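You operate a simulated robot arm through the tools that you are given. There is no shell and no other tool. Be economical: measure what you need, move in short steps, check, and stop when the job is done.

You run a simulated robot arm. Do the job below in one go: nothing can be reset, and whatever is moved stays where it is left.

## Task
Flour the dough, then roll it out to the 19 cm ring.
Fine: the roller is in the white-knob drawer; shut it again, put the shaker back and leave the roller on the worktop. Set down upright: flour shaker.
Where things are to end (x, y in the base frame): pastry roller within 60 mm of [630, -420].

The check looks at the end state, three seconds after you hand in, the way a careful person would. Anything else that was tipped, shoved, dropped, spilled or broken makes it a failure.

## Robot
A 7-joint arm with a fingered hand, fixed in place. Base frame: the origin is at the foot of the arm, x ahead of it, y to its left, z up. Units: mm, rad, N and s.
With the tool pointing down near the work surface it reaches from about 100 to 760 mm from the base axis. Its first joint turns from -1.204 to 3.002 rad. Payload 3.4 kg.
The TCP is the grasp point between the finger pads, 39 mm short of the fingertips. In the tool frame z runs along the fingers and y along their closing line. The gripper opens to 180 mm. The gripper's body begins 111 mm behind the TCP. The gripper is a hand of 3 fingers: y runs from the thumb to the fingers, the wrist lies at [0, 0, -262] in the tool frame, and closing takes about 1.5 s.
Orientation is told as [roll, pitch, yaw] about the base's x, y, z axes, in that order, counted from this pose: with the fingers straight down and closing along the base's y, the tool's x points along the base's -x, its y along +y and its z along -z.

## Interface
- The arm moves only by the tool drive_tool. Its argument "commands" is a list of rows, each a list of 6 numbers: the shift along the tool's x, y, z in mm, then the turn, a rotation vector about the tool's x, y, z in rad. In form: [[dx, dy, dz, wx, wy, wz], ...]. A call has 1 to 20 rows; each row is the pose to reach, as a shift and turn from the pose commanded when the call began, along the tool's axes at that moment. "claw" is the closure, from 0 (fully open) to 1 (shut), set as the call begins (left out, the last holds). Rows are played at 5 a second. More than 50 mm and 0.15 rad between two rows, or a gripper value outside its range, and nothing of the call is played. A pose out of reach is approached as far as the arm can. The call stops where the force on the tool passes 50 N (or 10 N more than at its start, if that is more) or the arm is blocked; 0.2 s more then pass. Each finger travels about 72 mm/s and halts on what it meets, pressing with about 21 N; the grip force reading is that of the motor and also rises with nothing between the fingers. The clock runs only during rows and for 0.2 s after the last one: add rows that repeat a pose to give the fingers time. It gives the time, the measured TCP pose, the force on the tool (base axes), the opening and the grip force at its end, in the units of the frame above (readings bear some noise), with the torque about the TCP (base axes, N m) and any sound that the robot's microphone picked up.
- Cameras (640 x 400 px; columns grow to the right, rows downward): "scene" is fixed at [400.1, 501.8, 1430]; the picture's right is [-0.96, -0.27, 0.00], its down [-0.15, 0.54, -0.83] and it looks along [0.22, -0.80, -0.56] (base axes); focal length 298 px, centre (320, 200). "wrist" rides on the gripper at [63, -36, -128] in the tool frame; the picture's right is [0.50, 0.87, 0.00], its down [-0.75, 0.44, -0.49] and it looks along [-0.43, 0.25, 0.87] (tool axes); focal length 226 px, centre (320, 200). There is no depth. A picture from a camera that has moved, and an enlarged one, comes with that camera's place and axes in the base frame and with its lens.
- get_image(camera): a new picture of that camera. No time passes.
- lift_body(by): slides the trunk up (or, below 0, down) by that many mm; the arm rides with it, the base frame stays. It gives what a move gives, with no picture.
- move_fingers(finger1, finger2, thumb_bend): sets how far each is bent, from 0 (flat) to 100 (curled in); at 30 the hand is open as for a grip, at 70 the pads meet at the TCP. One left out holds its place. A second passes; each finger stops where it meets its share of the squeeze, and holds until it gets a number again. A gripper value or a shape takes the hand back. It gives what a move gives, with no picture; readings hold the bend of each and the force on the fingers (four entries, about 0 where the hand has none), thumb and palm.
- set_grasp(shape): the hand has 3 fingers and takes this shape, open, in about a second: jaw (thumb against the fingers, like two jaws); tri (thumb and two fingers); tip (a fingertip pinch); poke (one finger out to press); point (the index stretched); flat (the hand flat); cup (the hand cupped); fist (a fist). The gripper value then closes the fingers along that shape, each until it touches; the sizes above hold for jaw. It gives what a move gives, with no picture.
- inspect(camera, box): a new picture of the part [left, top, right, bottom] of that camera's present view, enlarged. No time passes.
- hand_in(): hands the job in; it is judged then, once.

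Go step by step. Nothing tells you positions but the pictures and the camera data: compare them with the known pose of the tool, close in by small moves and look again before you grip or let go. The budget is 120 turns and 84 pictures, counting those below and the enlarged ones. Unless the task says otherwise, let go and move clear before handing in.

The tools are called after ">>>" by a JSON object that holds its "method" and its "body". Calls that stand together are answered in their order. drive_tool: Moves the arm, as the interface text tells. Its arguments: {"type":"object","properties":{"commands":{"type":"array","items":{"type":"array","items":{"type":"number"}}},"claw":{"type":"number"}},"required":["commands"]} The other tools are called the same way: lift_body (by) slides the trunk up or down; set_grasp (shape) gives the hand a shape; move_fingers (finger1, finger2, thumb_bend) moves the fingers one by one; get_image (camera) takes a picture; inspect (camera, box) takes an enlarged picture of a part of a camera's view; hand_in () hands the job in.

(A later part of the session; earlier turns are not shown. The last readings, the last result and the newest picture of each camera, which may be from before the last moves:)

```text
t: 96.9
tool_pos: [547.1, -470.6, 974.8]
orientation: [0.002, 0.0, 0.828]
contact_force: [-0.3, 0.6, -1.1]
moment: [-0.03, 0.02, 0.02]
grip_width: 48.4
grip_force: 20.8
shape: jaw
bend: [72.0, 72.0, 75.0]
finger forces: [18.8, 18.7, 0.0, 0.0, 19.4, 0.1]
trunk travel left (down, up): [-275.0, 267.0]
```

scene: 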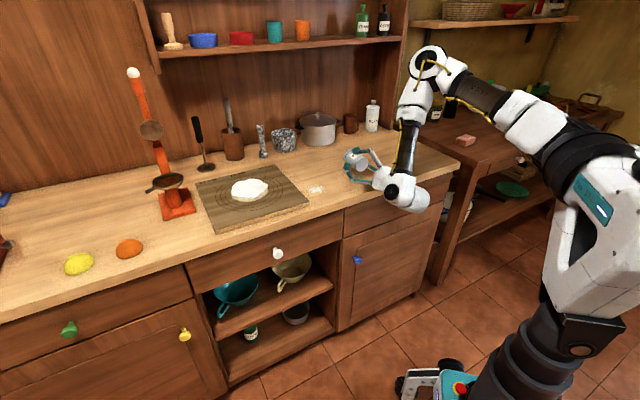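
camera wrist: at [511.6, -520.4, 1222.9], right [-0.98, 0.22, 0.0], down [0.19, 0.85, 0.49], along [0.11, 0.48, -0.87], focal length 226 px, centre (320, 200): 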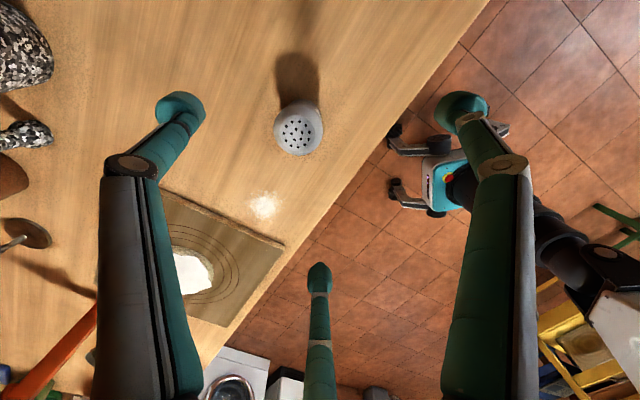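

>>> {"method": "drive_tool", "body": {"commands": [[10, -16, 0, 0, 0, 0], [25, -39, 0, 0, 0, 0], [40, -62, 0, 0, 0, 0], [52, -82, 0, 0, 0, 0], [59, -93, 0, 0, 0, 0], [59, -93, 8, 0, 0, 0], [59, -93, 14, 0, 0, 0], [59, -93, 18, 0, 0, 0], [59, -93, 20, 0, 0, 0], [59, -93, 20, 0, 0, 0]]}}

>>> {"method": "inspect", "body": {"camera": "scene", "box": [300, 80, 460, 180]}}

```text
t: 99.1
tool_pos: [576.3, -577.4, 955.7]
orientation: [0.0, 0.001, 0.828]
contact_force: [0.5, -1.1, -1.3]
moment: [0.01, -0.02, -0.03]
grip_width: 48.3
grip_force: 21.1
shape: jaw
bend: [72.0, 72.0, 75.0]
finger forces: [18.8, 18.8, 0.1, 0.0, 19.5, 0.0]
trunk travel left (down, up): [-275.0, 267.0]
```

```text
4.00 times, centred on (380, 130) of scene
camera zoom: at [400.1, 501.8, 1430.0], right [-0.96, -0.27, 0.0], down [-0.15, 0.54, -0.83], along [0.22, -0.8, -0.56], focal length 1192 px, centre (80, 480)
```

zoom: 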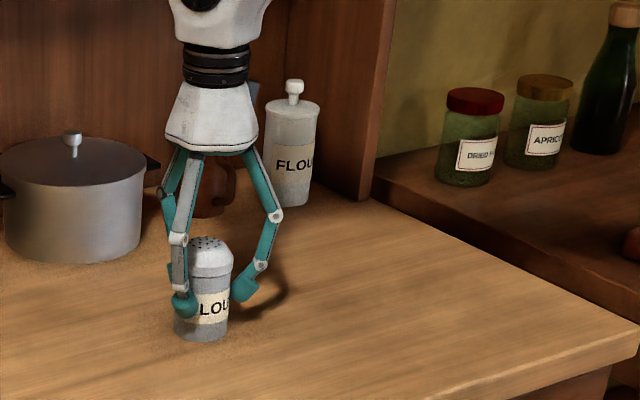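

This matches the original picture within about 5 mm. I correct that, lower to contact, release and rise.

>>> {"method": "drive_tool", "body": {"commands": [[-4, -3, 0, 0, 0, 0], [-4, -3, 2, 0, 0, 0], [-4, -3, 3, 0, 0, 0], [-4, -3, 3, 0, 0, 0]]}}

```text
t: 100.1
tool_pos: [582.1, -576.1, 954.4]
orientation: [0.0, 0.0, 0.828]
contact_force: [-0.1, 0.6, 6.2]
moment: [0.04, 0.02, -0.01]
grip_width: 48.3
grip_force: 21.1
shape: jaw
bend: [72.0, 72.0, 75.0]
finger forces: [19.5, 19.7, 0.1, 0.1, 19.7, 0.1]
trunk travel left (down, up): [-275.0, 267.0]
```

Contact at 6 N. Releasing, rising, and then travelling toward the white-knob drawer at height.

>>> {"method": "drive_tool", "body": {"commands": [[0, 0, 0, 0, 0, 0], [0, 0, 0, 0, 0, 0], [0, 0, 0, 0, 0, 0], [0, 0, 0, 0, 0, 0], [0, 0, 0, 0, 0, 0], [0, 0, -20, 0, 0, 0], [0, 0, -60, 0, 0, 0], [0, 0, -105, 0, 0, 0], [0, 0, -150, 0, 0, 0]], "claw": 0}}

>>> {"method": "drive_tool", "body": {"commands": [[-36, 27, 0, 0, 0, 0], [-72, 53, 0, 0, 0, 0], [-108, 80, 0, 0, 0, 0], [-143, 107, 0, 0, 0, 0], [-179, 133, 0, 0, 0, 0], [-215, 160, 0, 0, 0, 0], [-251, 187, 0, 0, 0, 0], [-287, 213, 0, 0, 0, 0], [-323, 240, 0, 0, 0, 0], [-358, 267, 0, 0, 0, 0], [-394, 293, 0, 0, 0, 0], [-430, 320, 0, 0, 0, 0], [-430, 320, 0, 0, 0, 0.045]]}}

>>> {"method": "drive_tool", "body": {"commands": [[0, 0, 0, 0.145, 0, 0], [0, 0, 0, 0.29, 0, 0], [0, 0, 0, 0.435, 0, 0], [0, 0, 0, 0.58, 0, 0], [0, 0, 0, 0.725, 0, 0], [0, 0, 0, 0.87, 0, 0], [0, 0, 0, 1.015, 0, 0], [0, 0, 0, 1.16, 0, 0], [0, 0, 0, 1.305, 0, 0], [0, 0, 0, 1.45, 0, 0], [0, 0, 0, 1.5708, 0, 0], [0, 0, 0, 1.5708, 0, 0]]}}

```text
t: 102.1
tool_pos: [582.4, -575.7, 1104.2]
orientation: [0.003, 0.0, 0.829]
contact_force: [-0.1, 0.2, -0.9]
moment: [0.0, 0.03, -0.02]
grip_width: 180.2
grip_force: 0.0
shape: jaw
bend: [30.0, 30.0, 30.0]
finger forces: [0.0, 0.0, 0.0, 0.1, 0.1, 0.1]
trunk travel left (down, up): [-275.0, 267.0]
```

```text
t: 104.9
tool_pos: [599.7, -121.7, 1085.7]
orientation: [0.001, -0.001, 0.828]
contact_force: [0.4, -0.3, 0.5]
moment: [-0.01, -0.02, 0.0]
grip_width: 179.9
grip_force: 0.0
shape: jaw
bend: [30.0, 30.0, 30.0]
finger forces: [0.0, 0.0, 0.0, 0.0, 0.0, 0.0]
out of reach, approached as far as the arm can: row 10, 11, 12, 13
trunk travel left (down, up): [-275.0, 267.0]
```

```text
t: 107.5
tool_pos: [687.5, -270.2, 1108.9]
orientation: [-1.568, 0.0, 0.789]
contact_force: [0.4, -0.2, 0.1]
moment: [-0.04, -0.01, -0.02]
grip_width: 180.0
grip_force: 0.1
shape: jaw
bend: [30.0, 30.0, 30.0]
finger forces: [0.1, 0.0, 0.1, 0.1, 0.0, 0.1]
out of reach, approached as far as the arm can: row 1, 2, 3, 4, 5, 6, 7, 8, 9, 10, 11, 12
trunk travel left (down, up): [-275.0, 267.0]
```

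The shaker is back in place. Pointing straight at the drawer from here is at the edge of the wrist's range, so I turn the tool toward the arm's own azimuth.

>>> {"method": "drive_tool", "body": {"commands": [[0, 0, 0, 0, -0.15, 0], [0, 0, 0, 0, -0.3, 0], [0, 0, 0, 0, -0.45, 0], [0, 0, 0, 0, -0.55, 0], [0, 0, 0, 0, -0.55, 0]]}}

```text
t: 108.7
tool_pos: [687.0, -274.0, 1112.2]
orientation: [-1.562, -0.002, 1.278]
contact_force: [-0.2, 0.4, 0.2]
moment: [0.0, 0.02, -0.03]
grip_width: 179.6
grip_force: 0.1
shape: jaw
bend: [30.0, 30.0, 30.0]
finger forces: [0.0, 0.1, 0.0, 0.0, 0.0, 0.0]
out of reach, approached as far as the arm can: row 4, 5
trunk travel left (down, up): [-275.0, 267.0]
```

The limit is the wrist bend at this height: a lower trunk should relieve it. I reduce the tilt, move off the counter in front of it, and then lower the trunk.

>>> {"method": "drive_tool", "body": {"commands": [[0, 0, 0, -0.145, 0, 0], [0, 0, 0, -0.29, 0, 0], [0, 0, 0, -0.435, 0, 0], [0, 0, 0, -0.58, 0, 0], [0, 0, 0, -0.725, 0, 0], [0, 0, 0, -0.87, 0, 0], [0, 0, 0, -0.87, 0, 0]]}}

>>> {"method": "drive_tool", "body": {"commands": [[-28, 24, -19, 0, 0, 0], [-56, 47, -39, 0, 0, 0], [-84, 71, -58, 0, 0, 0], [-112, 94, -78, 0, 0, 0], [-140, 118, -97, 0, 0, 0], [-168, 141, -117, 0, 0, 0], [-168, 141, -117, 0, 0, 0]]}}

```text
t: 110.3
tool_pos: [686.8, -274.1, 1110.3]
orientation: [-0.692, 0.0, 1.28]
contact_force: [0.7, 0.3, -0.3]
moment: [0.0, -0.02, -0.01]
grip_width: 180.1
grip_force: 0.0
shape: jaw
bend: [30.0, 30.0, 30.0]
finger forces: [0.0, 0.1, 0.0, 0.0, 0.1, 0.0]
trunk travel left (down, up): [-275.0, 267.0]
```

```text
t: 111.9
tool_pos: [567.1, -83.5, 1112.0]
orientation: [-0.693, -0.002, 1.28]
contact_force: [0.8, -0.5, 0.4]
moment: [0.01, 0.02, -0.03]
grip_width: 179.6
grip_force: 0.1
shape: jaw
bend: [30.0, 30.0, 30.0]
finger forces: [0.0, 0.1, 0.2, 0.1, 0.0, 0.0]
out of reach, approached as far as the arm can: row 6, 7
trunk travel left (down, up): [-275.0, 267.0]
```

>>> {"method": "lift_body", "body": {"by": -240}}

>>> {"method": "drive_tool", "body": {"commands": [[0, 0, 0, 0.145, 0, 0], [0, 0, 0, 0.29, 0, 0], [0, 0, 0, 0.435, 0, 0], [0, 0, 0, 0.58, 0, 0], [0, 0, 0, 0.725, 0, 0], [0, 0, 0, 0.87, 0, 0], [0, 0, 0, 0.87, 0, 0]], "claw": 0.5}}

>>> {"method": "get_image", "body": {"camera": "wrist"}}

```text
t: 114.4
tool_pos: [567.9, -83.5, 873.7]
orientation: [-0.695, -0.003, 1.28]
contact_force: [0.5, 0.3, -0.2]
moment: [-0.03, 0.0, -0.01]
grip_width: 180.2
grip_force: 0.0
shape: jaw
bend: [30.0, 30.0, 30.0]
finger forces: [0.0, 0.0, 0.1, 0.1, 0.0, 0.1]
trunk travel left (down, up): [-35.0, 507.0]
```

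```text
t: 116.0
tool_pos: [657.4, -153.1, 921.7]
orientation: [-1.564, -0.001, 1.282]
contact_force: [-4.8, 3.9, 1.0]
moment: [0.07, 0.09, -0.13]
grip_width: 86.8
grip_force: 0.0
shape: jaw
bend: [73.0, 71.0, 72.0]
finger forces: [6.5, 0.0, 0.0, 0.0, 0.0, 0.0]
out of reach, approached as far as the arm can: row 1, 2, 3, 4, 5, 6, 7
trunk travel left (down, up): [-35.0, 507.0]
```

```text
18 pictures are left
camera wrist: at [518.1, -177.3, 957.7], right [-0.15, -0.48, -0.87], down [-0.26, 0.86, -0.43], along [0.95, 0.16, -0.25], focal length 226 px, centre (320, 200)
```

wrist: 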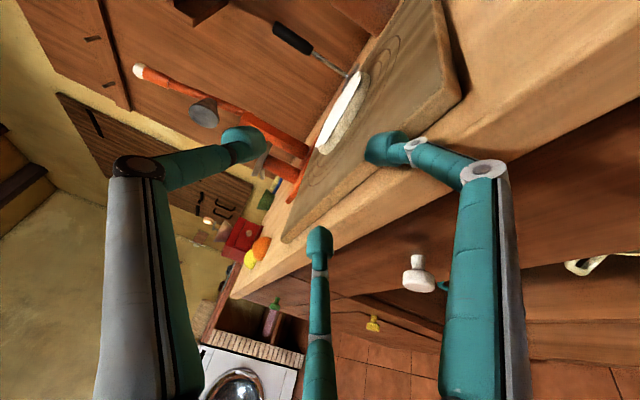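

The hand drifted forward at its reach limit and a finger touches the counter/board edge lightly (6 N). I back straight off from the counter while reducing the tilt.

>>> {"method": "drive_tool", "body": {"commands": [[-10, -5, -18, -0.1, 0, 0], [-19, -20, -35, -0.25, 0, 0], [-38, -30, -70, -0.4, 0, 0], [-50, -40, -90, -0.55, 0, 0], [-55, -60, -100, -0.7, 0, 0], [-55, -80, -100, -0.85, 0, 0], [-55, -80, -100, -0.85, 0, 0]], "claw": 0.5}}

>>> {"method": "get_image", "body": {"camera": "scene"}}

```text
t: 117.6
tool_pos: [578.4, -80.8, 1005.9]
orientation: [-0.71, -0.003, 1.28]
contact_force: [-0.6, -0.4, 0.0]
moment: [-0.02, -0.02, 0.0]
grip_width: 90.0
grip_force: 0.1
shape: jaw
bend: [71.0, 71.0, 72.0]
finger forces: [0.0, 0.0, 0.0, 0.0, 0.1, 0.0]
out of reach, approached as far as the arm can: row 3, 4, 5, 6, 7
trunk travel left (down, up): [-35.0, 507.0]
```

```text
17 pictures are left
```

scene: 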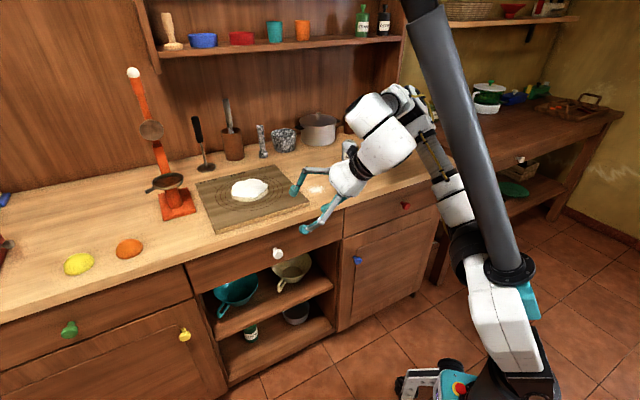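

The board looks unmoved. The arm has ended in an elbow-right posture that blocks it on this side; I return to the starting hand yaw with the tool down to free it.

>>> {"method": "drive_tool", "body": {"commands": [[0, 0, 0, -0.14, 0, 0], [0, 0, 0, -0.28, 0, 0], [0, 0, 0, -0.42, 0, 0], [0, 0, 0, -0.56, 0, 0], [0, 0, 0, -0.71, 0, 0], [0, 0, 0, -0.71, 0, 0]]}}

>>> {"method": "drive_tool", "body": {"commands": [[0, 0, 0, 0, 0, 0.14], [0, 0, 0, 0, 0, 0.28], [0, 0, 0, 0, 0, 0.42], [0, 0, 0, 0, 0, 0.57], [0, 0, 0, 0, 0, 0.71], [0, 0, 0, 0, 0, 0.85], [0, 0, 0, 0, 0, 0.99], [0, 0, 0, 0, 0, 1.13], [0, 0, 0, 0, 0, 1.28], [0, 0, 0, 0, 0, 1.28]]}}

```text
t: 119.0
tool_pos: [573.8, -91.6, 1003.1]
orientation: [-0.003, 0.0, 1.281]
contact_force: [-0.2, -0.2, -0.4]
moment: [0.01, -0.03, 0.01]
grip_width: 90.1
grip_force: 0.0
shape: jaw
bend: [71.0, 71.0, 72.0]
finger forces: [0.1, 0.0, 0.1, 0.1, 0.1, 0.0]
out of reach, approached as far as the arm can: row 4, 5, 6
trunk travel left (down, up): [-35.0, 507.0]
```

```text
t: 121.2
tool_pos: [573.3, -92.0, 1003.5]
orientation: [0.0, -0.004, -0.003]
contact_force: [0.4, 0.2, 0.2]
moment: [0.03, 0.0, 0.05]
grip_width: 90.1
grip_force: 0.1
shape: jaw
bend: [71.0, 71.0, 72.0]
finger forces: [0.0, 0.1, 0.0, 0.0, 0.0, 0.0]
trunk travel left (down, up): [-35.0, 507.0]
```

>>> {"method": "drive_tool", "body": {"commands": [[0, 40, 0, 0, 0, 0], [0, 80, 0, 0, 0, 0], [0, 80, 0, 0.1, -0.1, 0], [0, 80, 0, 0.2, -0.2, 0], [0, 80, 0, 0.3, -0.3, 0], [0, 80, 0, 0.4, -0.4, 0], [0, 80, 0, 0.5, -0.5, 0], [0, 80, 0, 0.6, -0.6, 0], [0, 80, 0, 0.7, -0.7, 0], [0, 80, 0, 0.8, -0.8, 0], [0, 80, 0, 0.8, -0.8, 0]]}}

```text
t: 123.6
tool_pos: [568.8, -214.9, 992.9]
orientation: [-0.984, -0.698, 0.385]
contact_force: [0.9, 0.7, -0.3]
moment: [-0.02, 0.0, -0.01]
grip_width: 90.1
grip_force: 0.0
shape: jaw
bend: [71.0, 71.0, 72.0]
finger forces: [0.0, 0.0, 0.0, 0.0, 0.0, 0.0]
out of reach, approached as far as the arm can: row 1, 2, 3, 4, 5, 6, 7, 8, 9, 10, 11
trunk travel left (down, up): [-35.0, 507.0]
```

Even small leftward moves are blocked, so the arm's posture is stuck at a joint limit. I raise the trunk back and go to the starting pose to reset the posture.

>>> {"method": "lift_body", "body": {"by": 240}}

>>> {"method": "drive_tool", "body": {"commands": [[0, 0, 0, -0.1, 0.1, 0], [0, 0, 0, -0.2, 0.2, 0], [0, 0, 0, -0.3, 0.3, 0], [0, 0, 0, -0.4, 0.4, 0], [0, 0, 0, -0.5, 0.5, 0], [0, 0, 0, -0.6, 0.6, 0], [0, 0, 0, -0.7, 0.7, 0], [0, 0, 0, -0.8, 0.8, 0], [0, 0, 0, -0.8, 0.8, 0]]}}

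>>> {"method": "drive_tool", "body": {"commands": [[30, 0, 0, 0, 0, 0], [60, 0, 0, 0, 0, 0], [90, 0, 0, 0, 0, 0], [90, 40, 0, 0, 0, 0], [90, 80, 0, 0, 0, 0], [90, 120, 0, 0, 0, 0], [90, 160, 0, 0, 0, 0], [90, 200, 0, 0, 0, 0], [90, 200, 0, 0, 0, 0]]}}

```text
t: 126.1
tool_pos: [561.7, -218.1, 1232.4]
orientation: [-0.983, -0.698, 0.384]
contact_force: [0.2, -0.4, 0.0]
moment: [-0.01, 0.0, -0.02]
grip_width: 89.8
grip_force: 0.0
shape: jaw
bend: [71.0, 71.0, 72.0]
finger forces: [0.0, 0.0, 0.1, 0.0, 0.1, 0.0]
trunk travel left (down, up): [-275.0, 267.0]
```

```text
t: 128.1
tool_pos: [559.8, -216.3, 1234.3]
orientation: [0.002, -0.005, -0.001]
contact_force: [-0.8, 0.2, 1.0]
moment: [0.0, 0.0, -0.01]
grip_width: 90.1
grip_force: 0.1
shape: jaw
bend: [71.0, 71.0, 72.0]
finger forces: [0.0, 0.1, 0.1, 0.1, 0.0, 0.0]
trunk travel left (down, up): [-275.0, 267.0]
```

```text
t: 130.1
tool_pos: [456.8, -76.0, 1224.0]
orientation: [-0.004, -0.002, -0.001]
contact_force: [-0.4, 0.1, 0.3]
moment: [-0.02, 0.0, 0.02]
grip_width: 90.1
grip_force: 0.1
shape: jaw
bend: [71.0, 71.0, 72.0]
finger forces: [0.0, 0.0, 0.0, 0.1, 0.0, 0.1]
out of reach, approached as far as the arm can: row 7, 8, 9
trunk travel left (down, up): [-275.0, 267.0]
```

The blockage is consistent with the first joint's limit at an azimuth of about -0.16 rad, so the wrist must stay to the right and the tool point slightly left at the knob. I set up that orientation with a different hand roll.

>>> {"method": "drive_tool", "body": {"commands": [[-36, -28, 0, 0, 0, 0.1], [-72, -57, 0, 0, 0, 0.23], [-109, -86, 0, 0, 0, 0.36], [-145, -114, 0, 0, 0, 0.5], [-145, -114, 0, 0, 0, 0.64], [-145, -114, 0, 0, 0, 0.78], [-145, -114, 0, 0, 0, 0.91], [-145, -114, 0, 0, 0, 0.91]]}}

>>> {"method": "drive_tool", "body": {"commands": [[0, 0, 0, -0.127, -0.073, 0], [0, 0, 0, -0.254, -0.146, 0], [0, 0, 0, -0.381, -0.219, 0], [0, 0, 0, -0.508, -0.292, 0], [0, 0, 0, -0.635, -0.365, 0], [0, 0, 0, -0.762, -0.438, 0], [0, 0, 0, -0.889, -0.511, 0], [0, 0, 0, -1.016, -0.584, 0], [0, 0, 0, -1.17, -0.671, 0], [0, 0, 0, -1.17, -0.671, 0]]}}

```text
t: 131.9
tool_pos: [599.7, -191.9, 1226.8]
orientation: [0.003, -0.002, -0.912]
contact_force: [1.2, -0.1, 0.1]
moment: [0.01, 0.0, -0.01]
grip_width: 90.3
grip_force: 0.1
shape: jaw
bend: [71.0, 71.0, 72.0]
finger forces: [0.0, 0.0, 0.0, 0.1, 0.0, 0.0]
trunk travel left (down, up): [-275.0, 267.0]
```

```text
refused: row 9 steps farther than a row can; nothing moved
```

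>>> {"method": "drive_tool", "body": {"commands": [[0, 0, 0, -0.125, -0.071, 0], [0, 0, 0, -0.25, -0.142, 0], [0, 0, 0, -0.375, -0.213, 0], [0, 0, 0, -0.5, -0.284, 0], [0, 0, 0, -0.625, -0.357, 0], [0, 0, 0, -0.75, -0.43, 0], [0, 0, 0, -0.875, -0.5, 0], [0, 0, 0, -1.0, -0.573, 0], [0, 0, 0, -1.09, -0.624, 0], [0, 0, 0, -1.17, -0.671, 0], [0, 0, 0, -1.17, -0.671, 0]]}}

```text
t: 134.3
tool_pos: [598.5, -183.5, 1250.6]
orientation: [1.373, -0.466, -1.244]
contact_force: [0.8, 0.2, 0.9]
moment: [-0.01, 0.04, 0.02]
grip_width: 89.9
grip_force: 0.0
shape: jaw
bend: [71.0, 71.0, 72.0]
finger forces: [0.0, 0.0, 0.0, 0.0, 0.0, 0.1]
out of reach, approached as far as the arm can: row 5, 6, 7, 8, 9, 10
trunk travel left (down, up): [-275.0, 267.0]
```

The hand now points toward the drawer at azimuth about 13°. I lower the trunk (the hand stays above the counter), then check with the wrist camera.

>>> {"method": "lift_body", "body": {"by": -265}}

>>> {"method": "get_image", "body": {"camera": "wrist"}}

```text
t: 136.2
tool_pos: [662.3, -181.9, 921.7]
orientation: [1.116, -0.458, -1.204]
contact_force: [-3.5, 5.7, 28.9]
moment: [-0.44, 0.5, -0.03]
grip_width: 70.7
grip_force: 0.0
shape: jaw
bend: [71.0, 71.0, 81.0]
finger forces: [0.1, 0.0, 0.1, 0.0, 34.8, 0.0]
trunk travel left (down, up): [-77.0, 466.0]
stopped: the force on the tool passed its limit at 90 N (the readings are from after the stop); the commanded pose is now the measured one
```

```text
16 pictures are left
camera wrist: at [517.7, -166.0, 913.7], right [0.07, 0.88, 0.48], down [-0.09, -0.47, 0.88], along [0.99, -0.1, 0.04], focal length 226 px, centre (320, 200)
```

wrist: 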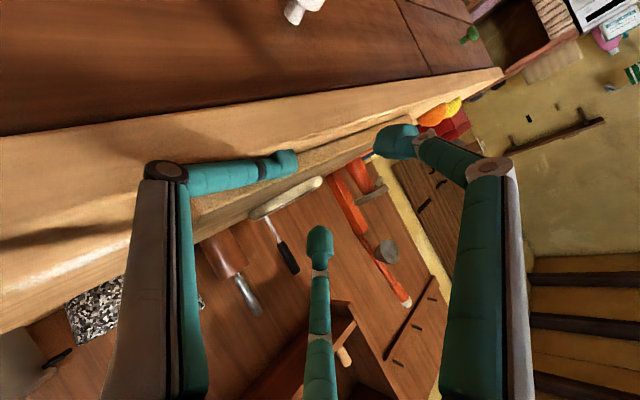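

The thumb pressed on the counter top as the trunk came down. I lift the trunk back up at once and check the board.

>>> {"method": "lift_body", "body": {"by": 70}}

>>> {"method": "get_image", "body": {"camera": "scene"}}

```text
t: 137.2
tool_pos: [667.0, -182.6, 982.3]
orientation: [1.093, -0.455, -1.2]
contact_force: [0.0, 0.1, 0.2]
moment: [0.03, -0.02, -0.01]
grip_width: 90.1
grip_force: 0.0
shape: jaw
bend: [71.0, 71.0, 72.0]
finger forces: [0.0, 0.0, 0.1, 0.0, 0.0, 0.0]
trunk travel left (down, up): [-147.0, 396.0]
```

```text
15 pictures are left
```

scene: 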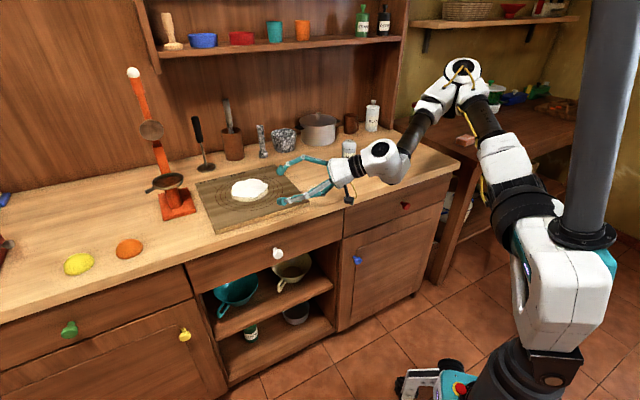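

Board and dough are unmoved. I move back off the counter in front of the drawer in short steps, then down toward the knob.

>>> {"method": "drive_tool", "body": {"commands": [[18, -2, -22, 0, 0, 0], [35, -3, -43, 0, 0, 0], [53, -5, -65, 0, 0, 0], [53, -5, -65, 0, 0, 0]]}}

```text
t: 138.2
tool_pos: [632.4, -174.5, 984.0]
orientation: [1.1, -0.449, -1.2]
contact_force: [-0.8, -1.1, 0.2]
moment: [0.0, 0.0, 0.03]
grip_width: 90.2
grip_force: 0.1
shape: jaw
bend: [71.0, 71.0, 72.0]
finger forces: [0.0, 0.1, 0.0, 0.0, 0.0, 0.1]
out of reach, approached as far as the arm can: row 2, 3, 4
trunk travel left (down, up): [-147.0, 396.0]
```

Steep horizontal pointing isn't reachable here, so I'll come at the knob from above-front: tool about 37° from vertical, pinching with thumb and finger 2 and the camera side away from the counter. First I reorient above.

>>> {"method": "drive_tool", "body": {"commands": [[0, 0, 0, 0.11, 0.06, 0], [0, 0, 0, 0.22, 0.12, 0], [0, 0, 0, 0.33, 0.18, 0], [0, 0, 0, 0.433, 0.239, 0], [0, 0, 0, 0.433, 0.239, 0]]}}

>>> {"method": "drive_tool", "body": {"commands": [[0, 0, 0, 0, 0, -0.14], [0, 0, 0, 0, 0, -0.28], [0, 0, 0, 0, 0, -0.42], [0, 0, 0, 0, 0, -0.557], [0, 0, 0, 0, 0, -0.557]]}}

```text
t: 139.4
tool_pos: [631.3, -168.3, 983.4]
orientation: [0.594, -0.295, -1.006]
contact_force: [-1.0, 0.6, -0.5]
moment: [0.0, 0.02, 0.02]
grip_width: 89.8
grip_force: 0.1
shape: jaw
bend: [71.0, 71.0, 72.0]
finger forces: [0.0, 0.0, 0.0, 0.0, 0.0, 0.0]
trunk travel left (down, up): [-147.0, 396.0]
```

```text
t: 140.7
tool_pos: [631.4, -170.3, 983.7]
orientation: [0.362, -0.559, -0.465]
contact_force: [-0.1, 0.1, 0.4]
moment: [0.03, 0.03, 0.03]
grip_width: 90.0
grip_force: 0.0
shape: jaw
bend: [71.0, 71.0, 72.0]
finger forces: [0.0, 0.1, 0.0, 0.0, 0.0, 0.1]
trunk travel left (down, up): [-147.0, 396.0]
```

>>> {"method": "move_fingers", "body": {"finger1": 35, "finger2": 57, "thumb_bend": 57}}

>>> {"method": "drive_tool", "body": {"commands": [[15, 25, -1, 0, 0, 0], [31, 51, -1, 0, 0, 0], [50, 40, 28, 0, 0, 0], [70, 30, 57, 0, 0, 0], [88, 19, 85, 0, 0, 0], [88, 19, 85, 0, 0, 0]]}}

>>> {"method": "get_image", "body": {"camera": "wrist"}}

```text
t: 141.7
tool_pos: [631.5, -171.0, 983.4]
orientation: [0.362, -0.559, -0.465]
contact_force: [0.5, 0.4, 0.3]
moment: [-0.02, 0.0, -0.01]
grip_width: 92.9
grip_force: 0.0
shape: fingers
bend: [35.0, 56.0, 56.0]
finger forces: [0.0, 0.1, 0.0, 0.0, 0.0, 0.0]
trunk travel left (down, up): [-147.0, 396.0]
```

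```text
t: 143.1
tool_pos: [621.3, -109.6, 876.7]
orientation: [0.364, -0.56, -0.467]
contact_force: [-0.8, 0.1, 0.3]
moment: [-0.01, 0.01, 0.01]
grip_width: 93.0
grip_force: 0.1
shape: fingers
bend: [35.0, 56.0, 56.0]
finger forces: [0.1, 0.0, 0.0, 0.1, 0.1, 0.0]
trunk travel left (down, up): [-147.0, 396.0]
```

```text
14 pictures are left
camera wrist: at [487.6, -131.6, 932.7], right [-0.16, 0.99, 0.0], down [0.38, 0.07, 0.92], along [0.91, 0.15, -0.39], focal length 226 px, centre (320, 200)
```

wrist: 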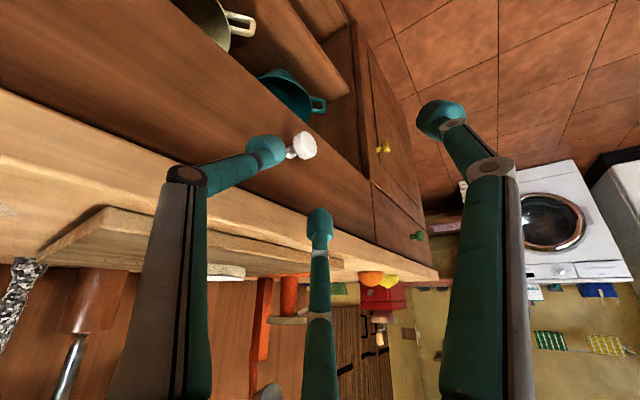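

The reach is exact here. The knob head is at about (707, -115, 772). I approach along the tool axis to straddle it with thumb and finger 2, then look.

>>> {"method": "drive_tool", "body": {"commands": [[-3, -10, 10, 0, 0, 0], [-3, -10, 35, 0, 0, 0], [-3, -10, 60, 0, 0, 0], [-3, -10, 80, 0, 0, 0], [-3, -10, 95, 0, 0, 0], [-3, -10, 95, 0, 0, 0]]}}

>>> {"method": "get_image", "body": {"camera": "wrist"}}

```text
t: 144.4
tool_pos: [676.7, -112.6, 800.5]
orientation: [0.365, -0.558, -0.464]
contact_force: [-0.6, -0.5, 0.0]
moment: [0.0, 0.03, -0.02]
grip_width: 93.1
grip_force: 0.1
shape: fingers
bend: [35.0, 56.0, 56.0]
finger forces: [0.1, 0.0, 0.0, 0.0, 0.0, 0.1]
trunk travel left (down, up): [-147.0, 396.0]
```

```text
13 pictures are left
camera wrist: at [543.3, -134.6, 856.8], right [-0.16, 0.99, 0.0], down [0.38, 0.07, 0.92], along [0.91, 0.15, -0.39], focal length 226 px, centre (320, 200)
```

wrist: 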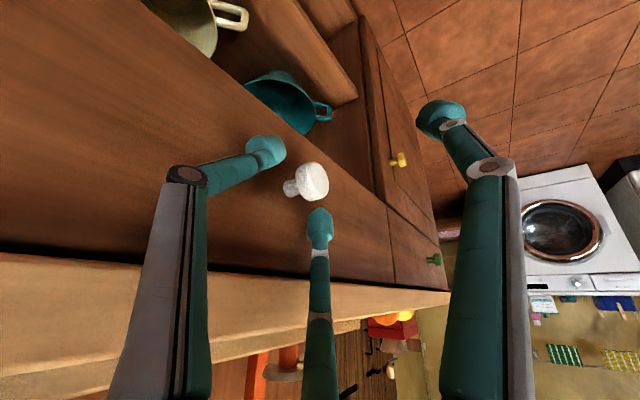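

Thumb and finger 2 straddle the knob's stem line, with the head slightly deeper. I advance 12 mm and pinch.

>>> {"method": "drive_tool", "body": {"commands": [[0, 0, 6, 0, 0, 0], [0, 0, 12, 0, 0, 0], [0, 0, 12, 0, 0, 0]]}}

>>> {"method": "move_fingers", "body": {"finger2": 80, "thumb_bend": 80}}

>>> {"method": "get_image", "body": {"camera": "wrist"}}

```text
t: 145.2
tool_pos: [683.4, -111.5, 790.4]
orientation: [0.363, -0.558, -0.467]
contact_force: [-0.3, 0.5, 0.9]
moment: [0.01, -0.02, -0.04]
grip_width: 92.8
grip_force: 0.1
shape: fingers
bend: [35.0, 56.0, 56.0]
finger forces: [0.0, 0.1, 0.0, 0.0, 0.1, 0.1]
trunk travel left (down, up): [-147.0, 396.0]
```

```text
t: 146.2
tool_pos: [683.1, -112.9, 788.4]
orientation: [0.361, -0.557, -0.467]
contact_force: [-4.9, -5.8, -8.7]
moment: [0.02, 0.19, -0.2]
grip_width: 78.5
grip_force: 13.3
shape: fingers
bend: [35.0, 62.0, 67.0]
finger forces: [0.0, 7.0, 0.0, 0.0, 19.0, 0.1]
trunk travel left (down, up): [-147.0, 396.0]
```

```text
12 pictures are left
camera wrist: at [550.7, -133.8, 845.3], right [-0.16, 0.99, 0.0], down [0.39, 0.07, 0.92], along [0.91, 0.15, -0.39], focal length 226 px, centre (320, 200)
```

wrist: 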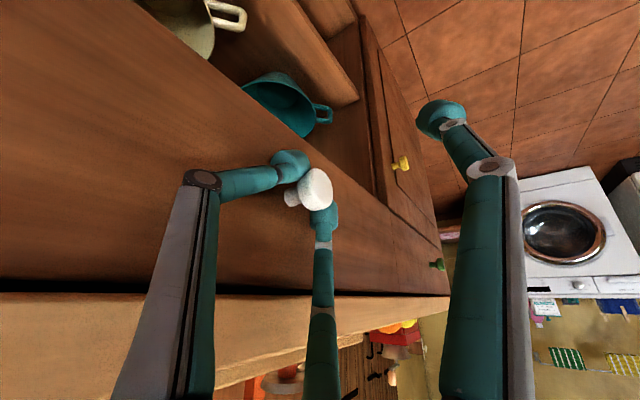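

Pinched on the knob. I pull straight out, toward (-0.7, 0.7), by 60 mm and check.

>>> {"method": "drive_tool", "body": {"commands": [[4, 2, -2, 0, 0, 0], [12, 7, -5, 0, 0, 0], [20, 12, -9, 0, 0, 0], [28, 17, -13, 0, 0, 0], [36, 21, -16, 0, 0, 0], [48, 28, -22, 0, 0, 0], [48, 28, -22, 0, 0, 0]]}}

>>> {"method": "get_image", "body": {"camera": "scene"}}

```text
t: 147.8
tool_pos: [641.2, -68.0, 788.2]
orientation: [0.362, -0.557, -0.464]
contact_force: [-6.4, -4.3, -10.5]
moment: [0.1, 0.36, -0.15]
grip_width: 79.5
grip_force: 13.0
shape: fingers
bend: [35.0, 63.0, 67.0]
finger forces: [0.0, 6.8, 0.0, 0.1, 19.8, 0.0]
trunk travel left (down, up): [-147.0, 396.0]
```

```text
11 pictures are left
```

scene: 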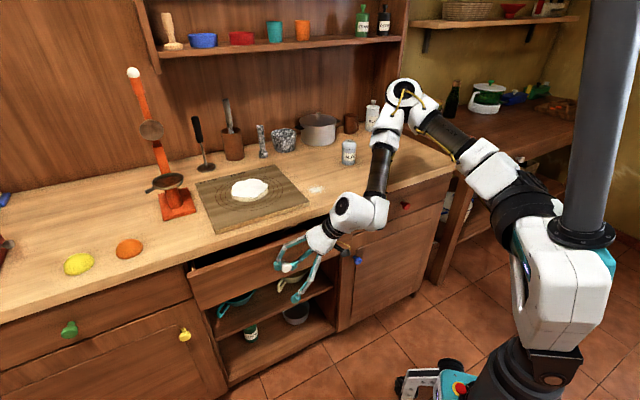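

The drawer is open about 60 mm. I continue to pull while turning the hand slightly left so that the wrist stays inside its range.

>>> {"method": "drive_tool", "body": {"commands": [[6, 3, -3, -0.021, 0.012, -0.032], [12, 6, -6, -0.042, 0.024, -0.063], [19, 9, -9, -0.064, 0.036, -0.095], [25, 12, -12, -0.085, 0.048, -0.127], [31, 14, -15, -0.106, 0.06, -0.158], [37, 17, -19, -0.127, 0.072, -0.19], [43, 20, -22, -0.148, 0.084, -0.222], [50, 23, -25, -0.17, 0.096, -0.254], [56, 26, -28, -0.191, 0.108, -0.285], [62, 29, -31, -0.212, 0.12, -0.317], [62, 29, -31, -0.212, 0.12, -0.317]]}}

```text
t: 150.2
tool_pos: [584.1, -23.0, 789.8]
orientation: [0.361, -0.559, -0.066]
contact_force: [-2.1, -3.3, -14.6]
moment: [-0.31, -0.35, -1.74]
grip_width: 80.0
grip_force: 21.0
shape: fingers
bend: [35.0, 60.0, 65.0]
finger forces: [0.0, 9.3, 0.0, 0.0, 32.8, 0.1]
trunk travel left (down, up): [-147.0, 396.0]
```

About 135 mm open now, still gripped. I look into the drawer from the scene camera.

>>> {"method": "inspect", "body": {"camera": "scene", "box": [170, 200, 362, 320]}}

```text
3.33 times, centred on (266, 260) of scene
camera zoom: at [400.1, 501.8, 1430.0], right [-0.96, -0.27, 0.0], down [-0.15, 0.54, -0.83], along [0.22, -0.8, -0.56], focal length 993 px, centre (500, 0)
```

zoom: 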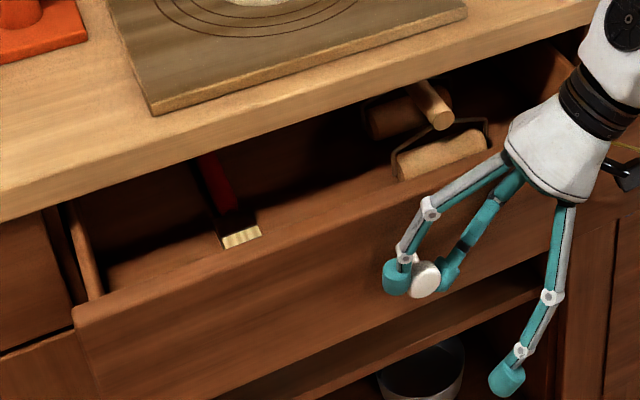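

I can see a wooden roller with frame and handle on the right in the drawer, still partly under the counter edge. I pull further, again turning the hand slightly.

>>> {"method": "drive_tool", "body": {"commands": [[6, 7, -1, -0.018, 0.01, -0.026], [12, 14, -3, -0.035, 0.02, -0.053], [18, 21, -4, -0.053, 0.03, -0.079], [24, 28, -6, -0.071, 0.04, -0.106], [30, 35, -7, -0.088, 0.05, -0.132], [37, 41, -9, -0.106, 0.06, -0.159], [43, 48, -10, -0.124, 0.07, -0.185], [49, 55, -12, -0.141, 0.08, -0.212], [55, 62, -13, -0.159, 0.09, -0.238], [55, 62, -13, -0.159, 0.09, -0.238]]}}

```text
t: 152.4
tool_pos: [522.1, 35.4, 790.6]
orientation: [0.363, -0.56, 0.236]
contact_force: [-0.6, -1.0, 0.3]
moment: [0.01, 0.0, -0.04]
grip_width: 70.6
grip_force: 0.1
shape: fingers
bend: [35.0, 69.0, 73.0]
finger forces: [0.1, 0.0, 0.0, 0.0, 0.0, 0.1]
trunk travel left (down, up): [-147.0, 396.0]
```

The fingers slipped off the knob. I check how far the drawer came and where the roller lies.

>>> {"method": "inspect", "body": {"camera": "scene", "box": [170, 200, 362, 320]}}

```text
3.33 times, centred on (266, 260) of scene
camera zoom: at [400.1, 501.8, 1430.0], right [-0.96, -0.27, 0.0], down [-0.15, 0.54, -0.83], along [0.22, -0.8, -0.56], focal length 993 px, centre (500, 0)
```

zoom: 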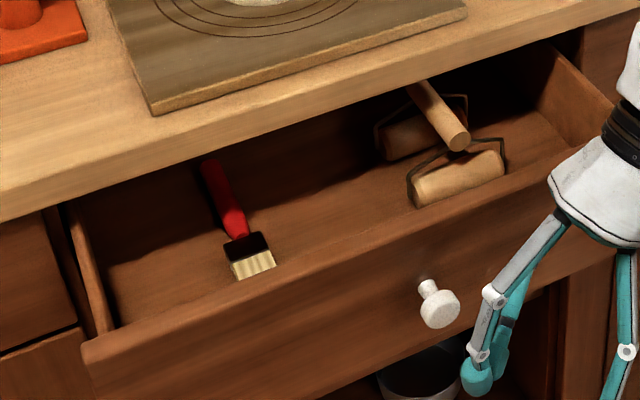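

The drawer is open about 170 mm, and the roller is a double one: two small rollers with a handle between, lying along the drawer's depth. I need it further out, so I'll hook the inside of the front panel near its right end with a closed hand. First I rise and move over there.

>>> {"method": "drive_tool", "body": {"commands": [[-21, 12, -32, 0, 0, 0], [-42, 24, -64, 0, 0, 0], [-64, 36, -95, 0, 0, 0], [-85, 48, -127, 0, 0, 0], [-79, 7, -147, 0, 0, 0], [-72, -35, -167, 0, 0, 0], [-66, -76, -187, 0, 0, 0], [-59, -118, -207, 0, 0, 0], [-59, -118, -207, 0, 0, 0]], "claw": 1}}

>>> {"method": "drive_tool", "body": {"commands": [[0, 0, 0, 0.064, 0.114, 0], [0, 0, 0, 0.129, 0.228, 0], [0, 0, 0, 0.193, 0.342, 0], [0, 0, 0, 0.258, 0.456, 0], [0, 0, 0, 0.322, 0.57, 0], [0, 0, 0, 0.322, 0.57, 0]]}}

```text
t: 153.9
tool_pos: [541.9, -61.7, 972.0]
orientation: [0.266, -0.601, 0.269]
contact_force: [-7.1, 6.4, 15.9]
moment: [-1.45, 0.19, -0.79]
grip_width: 0.2
grip_force: 5.0
shape: jaw
bend: [66.0, 65.0, 65.0]
finger forces: [0.0, 0.0, 0.0, 0.0, 0.0, 0.0]
out of reach, approached as far as the arm can: row 2, 3, 5, 6, 7
trunk travel left (down, up): [-147.0, 396.0]
stopped in row 7: the arm was blocked; the commanded pose is now the measured one
```

```text
t: 154.2
tool_pos: [538.4, -22.9, 974.8]
orientation: [0.254, -0.555, 0.292]
contact_force: [-0.1, 0.4, 4.3]
moment: [-0.17, -0.03, -0.09]
grip_width: 0.0
grip_force: 21.2
shape: jaw
bend: [73.0, 72.0, 73.0]
finger forces: [0.0, 0.0, 0.1, 0.0, 0.0, 0.0]
trunk travel left (down, up): [-147.0, 396.0]
stopped in row 1: the arm was blocked; the commanded pose is now the measured one
```

The arm was blocked by something; I need to see what.

>>> {"method": "get_image", "body": {"camera": "scene"}}

```text
8 pictures are left
```

scene: 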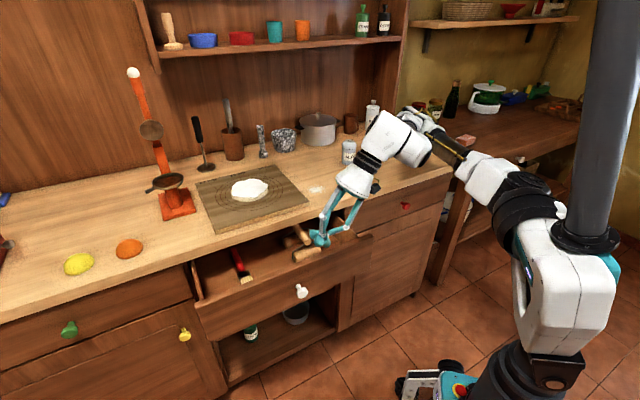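

>>> {"method": "drive_tool", "body": {"commands": [[-9, -19, 0, 0, 0, 0], [-17, -39, 1, 0, 0, 0], [-26, -58, 1, 0, 0, 0], [-34, -78, 2, 0, 0, 0], [-34, -78, 2, 0, 0, 0]]}}

```text
t: 155.4
tool_pos: [598.2, -103.8, 965.8]
orientation: [0.277, -0.545, 0.277]
contact_force: [0.8, 0.4, 1.0]
moment: [0.03, 0.04, 0.03]
grip_width: 0.0
grip_force: 21.0
shape: jaw
bend: [72.0, 72.0, 72.0]
finger forces: [0.0, 0.0, 0.0, 0.0, 0.0, 0.0]
trunk travel left (down, up): [-147.0, 396.0]
```

>>> {"method": "drive_tool", "body": {"commands": [[13, -36, -19, 0, 0, 0], [27, -73, -38, 0, 0, 0], [27, -73, -38, 0.06, 0.13, 0], [27, -73, -38, 0.12, 0.26, 0], [27, -73, -38, 0.18, 0.39, 0], [27, -73, -38, 0.225, 0.5, 0], [27, -73, -38, 0.248, 0.552, 0], [27, -73, -38, 0.248, 0.552, 0]]}}

```text
t: 157.2
tool_pos: [587.9, -175.7, 968.5]
orientation: [-0.011, 0.005, 0.358]
contact_force: [0.7, 0.4, 0.1]
moment: [0.01, 0.0, 0.0]
grip_width: 0.0
grip_force: 21.2
shape: jaw
bend: [72.0, 72.0, 72.0]
finger forces: [0.0, 0.0, 0.1, 0.1, 0.0, 0.0]
trunk travel left (down, up): [-147.0, 396.0]
```

Free again, with the tool pointing down. I lower the closed hand into the gap just behind the drawer's front panel, near its right end.

>>> {"method": "drive_tool", "body": {"commands": [[20, 21, 0, 0, 0, 0], [41, 42, 0, 0, 0, 0], [41, 42, 40, 0, 0, 0], [41, 42, 80, 0, 0, 0], [41, 42, 110, 0, 0, 0], [41, 42, 125, 0, 0, 0], [41, 42, 139, 0, 0, 0], [41, 42, 139, 0, 0, 0]]}}

>>> {"method": "get_image", "body": {"camera": "wrist"}}

```text
t: 159.0
tool_pos: [534.8, -155.4, 833.8]
orientation: [-0.01, -0.004, 0.356]
contact_force: [-4.8, -7.2, 37.6]
moment: [0.62, 0.49, 0.14]
grip_width: 0.0
grip_force: 20.7
shape: jaw
bend: [73.0, 73.0, 77.0]
finger forces: [0.0, 0.0, 0.1, 0.1, 59.1, 0.1]
trunk travel left (down, up): [-147.0, 396.0]
```

```text
7 pictures are left
camera wrist: at [487.9, -210.9, 959.9], right [-0.77, 0.64, -0.01], down [0.55, 0.67, 0.49], along [0.32, 0.37, -0.87], focal length 226 px, centre (320, 200)
```

wrist: 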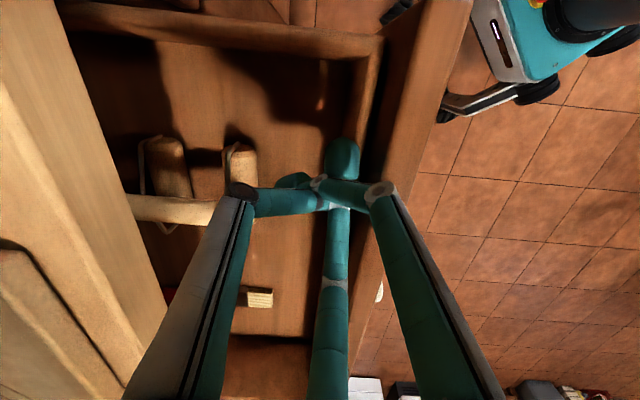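

The closed tips seem to be resting on the panel's top edge. I raise, shift 20 mm inward and lower again.

>>> {"method": "drive_tool", "body": {"commands": [[0, 0, -25, 0, 0, 0], [-4, -9, -25, 0, 0, 0], [-8, -18, -25, 0, 0, 0], [-8, -18, -10, 0, 0, 0], [-8, -18, 2, 0, 0, 0], [-8, -18, 2, 0, 0, 0]]}}

```text
t: 160.4
tool_pos: [549.9, -170.3, 826.4]
orientation: [-0.007, 0.003, 0.356]
contact_force: [-0.1, 0.6, -0.4]
moment: [-0.01, 0.0, 0.0]
grip_width: 0.1
grip_force: 20.7
shape: jaw
bend: [72.0, 72.0, 73.0]
finger forces: [0.0, 0.0, 0.0, 0.1, 0.1, 0.0]
trunk travel left (down, up): [-147.0, 396.0]
```

No contact now, so the tips are behind the panel. I pull straight out.

>>> {"method": "drive_tool", "body": {"commands": [[0, 0, 8, 0, 0, 0], [5, 11, 8, 0, 0, 0], [10, 22, 8, 0, 0, 0], [15, 33, 8, 0, 0, 0], [20, 44, 8, 0, 0, 0], [25, 55, 8, 0, 0, 0], [30, 66, 8, 0, 0, 0], [35, 77, 8, 0, 0, 0], [40, 88, 8, 0, 0, 0], [45, 98, 8, 0, 0, 0], [49, 107, 8, 0, 0, 0], [52, 114, 8, 0, 0, 0], [52, 114, 8, 0, 0, 0]]}}

```text
t: 163.2
tool_pos: [460.8, -81.3, 817.8]
orientation: [-0.008, 0.004, 0.358]
contact_force: [0.7, -0.4, 0.3]
moment: [0.02, -0.02, -0.04]
grip_width: 0.0
grip_force: 21.1
shape: jaw
bend: [72.0, 72.0, 73.0]
finger forces: [0.1, 0.0, 0.0, 0.1, 0.0, 0.1]
trunk travel left (down, up): [-147.0, 396.0]
```

I rise and move over where the roller should now be, with fingers open, and look.

>>> {"method": "drive_tool", "body": {"commands": [[0, 0, -45, 0, 0, 0], [0, 0, -90, 0, 0, 0], [0, 0, -135, 0, 0, 0], [-25, -33, -150, 0, 0, 0], [-50, -66, -160, 0, 0, 0], [-75, -99, -165, 0, 0, 0], [-85, -112, -165, 0, 0, 0], [-85, -112, -165, 0, 0, 0]], "claw": 0}}

>>> {"method": "get_image", "body": {"camera": "wrist"}}

```text
t: 165.0
tool_pos: [579.3, -156.6, 984.7]
orientation: [-0.007, 0.005, 0.356]
contact_force: [-0.1, -0.1, -0.1]
moment: [-0.05, 0.03, -0.02]
grip_width: 180.1
grip_force: 0.0
shape: jaw
bend: [30.0, 30.0, 30.0]
finger forces: [0.0, 0.0, 0.0, 0.0, 0.0, 0.0]
trunk travel left (down, up): [-147.0, 396.0]
```

```text
6 pictures are left
camera wrist: at [534.2, -210.6, 1112.1], right [-0.77, 0.64, 0.0], down [0.55, 0.67, 0.49], along [0.31, 0.37, -0.87], focal length 226 px, centre (320, 200)
```

wrist: 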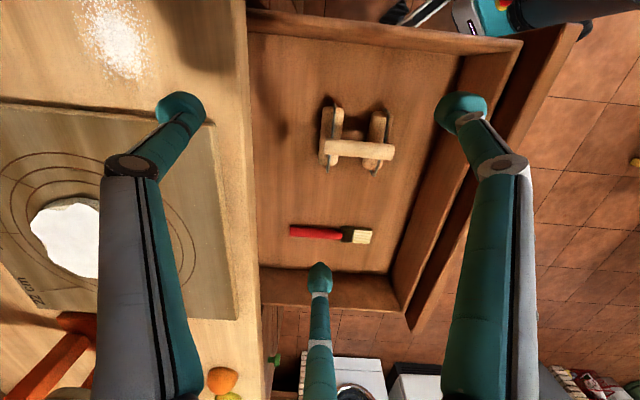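

The drawer is now wide open and the roller fully exposed: two small rollers below a raised handle lying along the drawer's depth, with its centre near (554, -101, 787). I'll grip the handle with the tool tilted about the handle's axis, so the same grip will later reach the dough. First I orient above.

>>> {"method": "drive_tool", "body": {"commands": [[10, 3, 0, 0, 0, 0.14], [20, 6, 0, 0, 0, 0.28], [30, 10, 0, 0, 0, 0.42], [41, 13, 0, 0, 0, 0.56], [51, 16, 0, 0, 0, 0.7], [61, 20, 0, 0, 0, 0.84], [71, 23, 0, 0, 0, 0.98], [81, 26, 0, 0, 0, 1.12], [81, 26, 0, 0, 0, 1.141], [81, 26, 0, 0, 0, 1.141]]}}

>>> {"method": "drive_tool", "body": {"commands": [[0, 0, 0, -0.13, 0, 0], [0, 0, 0, -0.26, 0, 0], [0, 0, 0, -0.39, 0, 0], [0, 0, 0, -0.52, 0, 0], [0, 0, 0, -0.65, 0, 0], [0, 0, 40, -0.65, 0, 0], [0, 0, 80, -0.65, 0, 0], [0, 0, 80, -0.65, 0, 0]]}}

```text
t: 167.2
tool_pos: [494.1, -160.3, 984.5]
orientation: [-0.006, -0.004, -0.784]
contact_force: [0.5, 0.0, 0.2]
moment: [-0.02, -0.01, -0.02]
grip_width: 180.1
grip_force: 0.0
shape: jaw
bend: [30.0, 30.0, 30.0]
finger forces: [0.1, 0.0, 0.0, 0.0, 0.0, 0.1]
trunk travel left (down, up): [-147.0, 396.0]
```

```text
t: 169.0
tool_pos: [522.5, -187.8, 919.5]
orientation: [0.647, 0.002, -0.779]
contact_force: [-0.2, -0.4, -0.4]
moment: [-0.03, -0.01, 0.01]
grip_width: 180.0
grip_force: 0.1
shape: jaw
bend: [30.0, 30.0, 30.0]
finger forces: [0.0, 0.0, 0.1, 0.0, 0.0, 0.0]
out of reach, approached as far as the arm can: row 6, 7, 8
trunk travel left (down, up): [-147.0, 396.0]
```

That tilt toward the left isn't reachable here. Instead I'll take the handle tool-down, with fingers 1 and 2 on its sides and the thumb as a stop at its deep end, the grip that worked on the shaker, and re-grip it tilted later on the counter.

>>> {"method": "drive_tool", "body": {"commands": [[0, 0, -10, 0.13, 0, 0], [0, 0, -20, 0.26, 0, 0], [0, 0, -30, 0.39, 0, 0], [0, 0, -30, 0.52, 0, 0], [0, 0, -30, 0.648, 0, 0], [0, 0, -30, 0.648, 0, 0]]}}

>>> {"method": "move_fingers", "body": {"finger1": 48, "finger2": 48, "thumb_bend": 45}}

```text
t: 170.4
tool_pos: [508.9, -206.1, 943.0]
orientation: [0.0, -0.001, -0.785]
contact_force: [0.3, -0.1, 0.6]
moment: [0.04, -0.01, 0.02]
grip_width: 179.9
grip_force: 0.0
shape: jaw
bend: [30.0, 30.0, 30.0]
finger forces: [0.0, 0.0, 0.1, 0.1, 0.0, 0.0]
trunk travel left (down, up): [-147.0, 396.0]
```

```text
t: 171.4
tool_pos: [509.5, -198.2, 943.6]
orientation: [-0.004, -0.005, -0.784]
contact_force: [-0.8, 0.1, 0.4]
moment: [-0.02, -0.02, 0.01]
grip_width: 87.2
grip_force: 0.1
shape: fingers
bend: [48.0, 48.0, 45.0]
finger forces: [0.1, 0.0, 0.1, 0.0, 0.1, 0.1]
trunk travel left (down, up): [-147.0, 396.0]
```

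>>> {"method": "drive_tool", "body": {"commands": [[3, 9, 0, 0, 0, -0.14], [7, 18, 0, 0, 0, -0.285], [10, 27, 0, 0, 0, -0.43], [14, 37, 0, 0, 0, -0.57], [17, 46, 0, 0, 0, -0.715], [21, 55, 0, 0, 0, -0.86], [24, 64, 0, 0, 0, -1.0], [28, 74, 0, 0, 0, -1.14], [31, 83, 0, 0, 0, -1.285], [35, 92, 0, 0, 0, -1.43], [38, 101, 15, 0, 0, -1.57], [38, 101, 35, 0, 0, -1.57], [38, 101, 35, 0, 0, -1.57]]}}

>>> {"method": "get_image", "body": {"camera": "wrist"}}

```text
t: 174.2
tool_pos: [555.5, -98.9, 907.1]
orientation: [-0.005, 0.002, 0.787]
contact_force: [0.2, 0.4, 0.0]
moment: [0.0, 0.0, -0.02]
grip_width: 87.2
grip_force: 0.1
shape: fingers
bend: [48.0, 48.0, 45.0]
finger forces: [0.0, 0.0, 0.0, 0.0, 0.0, 0.0]
trunk travel left (down, up): [-147.0, 396.0]
```

```text
5 pictures are left
camera wrist: at [536.3, -168.3, 1035.3], right [-0.97, 0.26, 0.0], down [0.22, 0.84, 0.49], along [0.13, 0.47, -0.87], focal length 226 px, centre (320, 200)
```

wrist: 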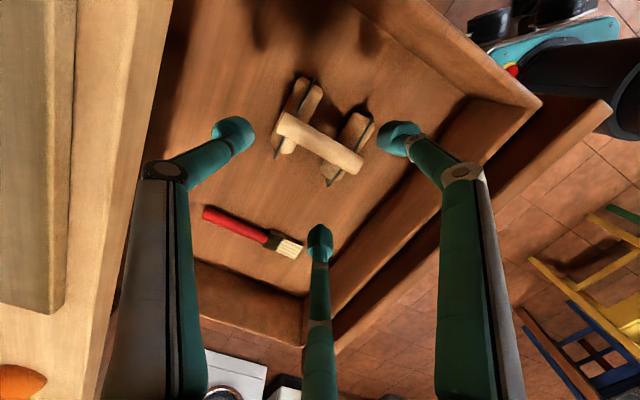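

The handle centre is right under the tool and aligned within 3°. I narrow the fingers a little, descend to z about 815, and close with the thumb as the end stop.

>>> {"method": "move_fingers", "body": {"finger1": 54, "finger2": 54, "thumb_bend": 45}}

>>> {"method": "drive_tool", "body": {"commands": [[3, -2, 25, 0, 0, 0], [3, -2, 50, 0, 0, 0], [3, -2, 70, 0, 0, 0], [3, -2, 82, 0, 0, 0], [3, -2, 92, 0, 0, 0], [3, -2, 92, 0, 0, 0]]}}

>>> {"method": "move_fingers", "body": {"thumb_bend": 51}}

>>> {"method": "move_fingers", "body": {"finger1": 85, "finger2": 85}}

```text
t: 175.2
tool_pos: [554.8, -99.5, 907.3]
orientation: [-0.005, 0.003, 0.787]
contact_force: [-0.5, 0.2, 0.3]
moment: [-0.01, 0.02, -0.01]
grip_width: 76.2
grip_force: 0.1
shape: fingers
bend: [54.0, 54.0, 45.0]
finger forces: [0.1, 0.0, 0.0, 0.0, 0.0, 0.0]
trunk travel left (down, up): [-147.0, 396.0]
```

```text
t: 176.6
tool_pos: [553.8, -103.7, 816.2]
orientation: [-0.005, 0.002, 0.786]
contact_force: [-0.3, -0.6, -0.2]
moment: [0.02, -0.01, 0.0]
grip_width: 75.9
grip_force: 0.1
shape: fingers
bend: [54.0, 54.0, 45.0]
finger forces: [0.0, 0.0, 0.0, 0.0, 0.1, 0.0]
trunk travel left (down, up): [-147.0, 396.0]
```

```text
t: 177.6
tool_pos: [553.9, -105.2, 817.4]
orientation: [-0.006, 0.004, 0.786]
contact_force: [0.2, -0.2, -0.2]
moment: [0.02, 0.02, -0.03]
grip_width: 63.5
grip_force: 0.0
shape: fingers
bend: [54.0, 54.0, 51.0]
finger forces: [0.0, 0.0, 0.0, 0.0, 0.0, 0.0]
trunk travel left (down, up): [-147.0, 396.0]
```

```text
t: 178.6
tool_pos: [553.5, -104.8, 816.1]
orientation: [-0.007, 0.003, 0.787]
contact_force: [0.7, -0.1, 0.4]
moment: [-0.01, -0.01, 0.0]
grip_width: 37.1
grip_force: 8.6
shape: fingers
bend: [68.0, 66.0, 51.0]
finger forces: [8.8, 8.6, 0.0, 0.0, 0.0, 0.0]
trunk travel left (down, up): [-147.0, 396.0]
```

Both fingers hold the handle at 8.7 N. I bring the thumb up to the handle's end as a stop and lift slowly.

>>> {"method": "move_fingers", "body": {"thumb_bend": 57}}

>>> {"method": "drive_tool", "body": {"commands": [[0, 0, -5, 0, 0, 0], [0, 0, -12, 0, 0, 0], [0, 0, -20, 0, 0, 0], [0, 0, -20, 0, 0, 0]]}}

>>> {"method": "inspect", "body": {"camera": "scene", "box": [218, 190, 410, 310]}}

```text
t: 179.6
tool_pos: [553.2, -104.4, 817.0]
orientation: [-0.003, 0.003, 0.784]
contact_force: [-0.1, -0.1, 0.3]
moment: [0.0, -0.01, -0.03]
grip_width: 26.4
grip_force: 8.7
shape: fingers
bend: [68.0, 66.0, 56.0]
finger forces: [8.7, 8.7, 0.1, 0.0, 0.0, 0.0]
trunk travel left (down, up): [-147.0, 396.0]
```

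```text
t: 180.6
tool_pos: [554.8, -104.3, 834.5]
orientation: [-0.005, 0.003, 0.785]
contact_force: [0.7, 0.3, -2.4]
moment: [-0.04, -0.03, 0.03]
grip_width: 25.4
grip_force: 8.1
shape: fingers
bend: [68.0, 66.0, 56.0]
finger forces: [8.7, 9.0, 0.0, 0.0, 0.1, 0.0]
trunk travel left (down, up): [-147.0, 396.0]
```

```text
3.33 times, centred on (314, 250) of scene
camera zoom: at [400.1, 501.8, 1430.0], right [-0.96, -0.27, 0.0], down [-0.15, 0.54, -0.83], along [0.22, -0.8, -0.56], focal length 993 px, centre (340, 33)
```

zoom: 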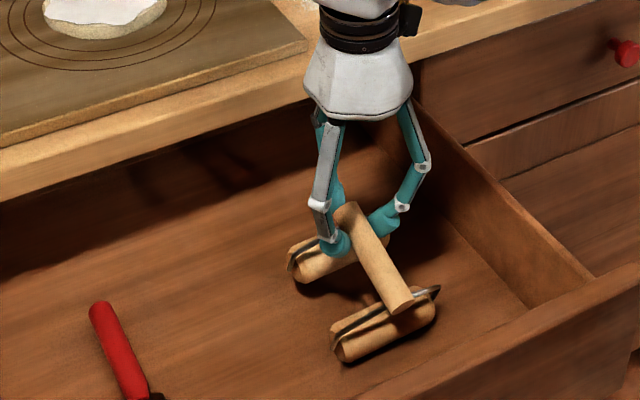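

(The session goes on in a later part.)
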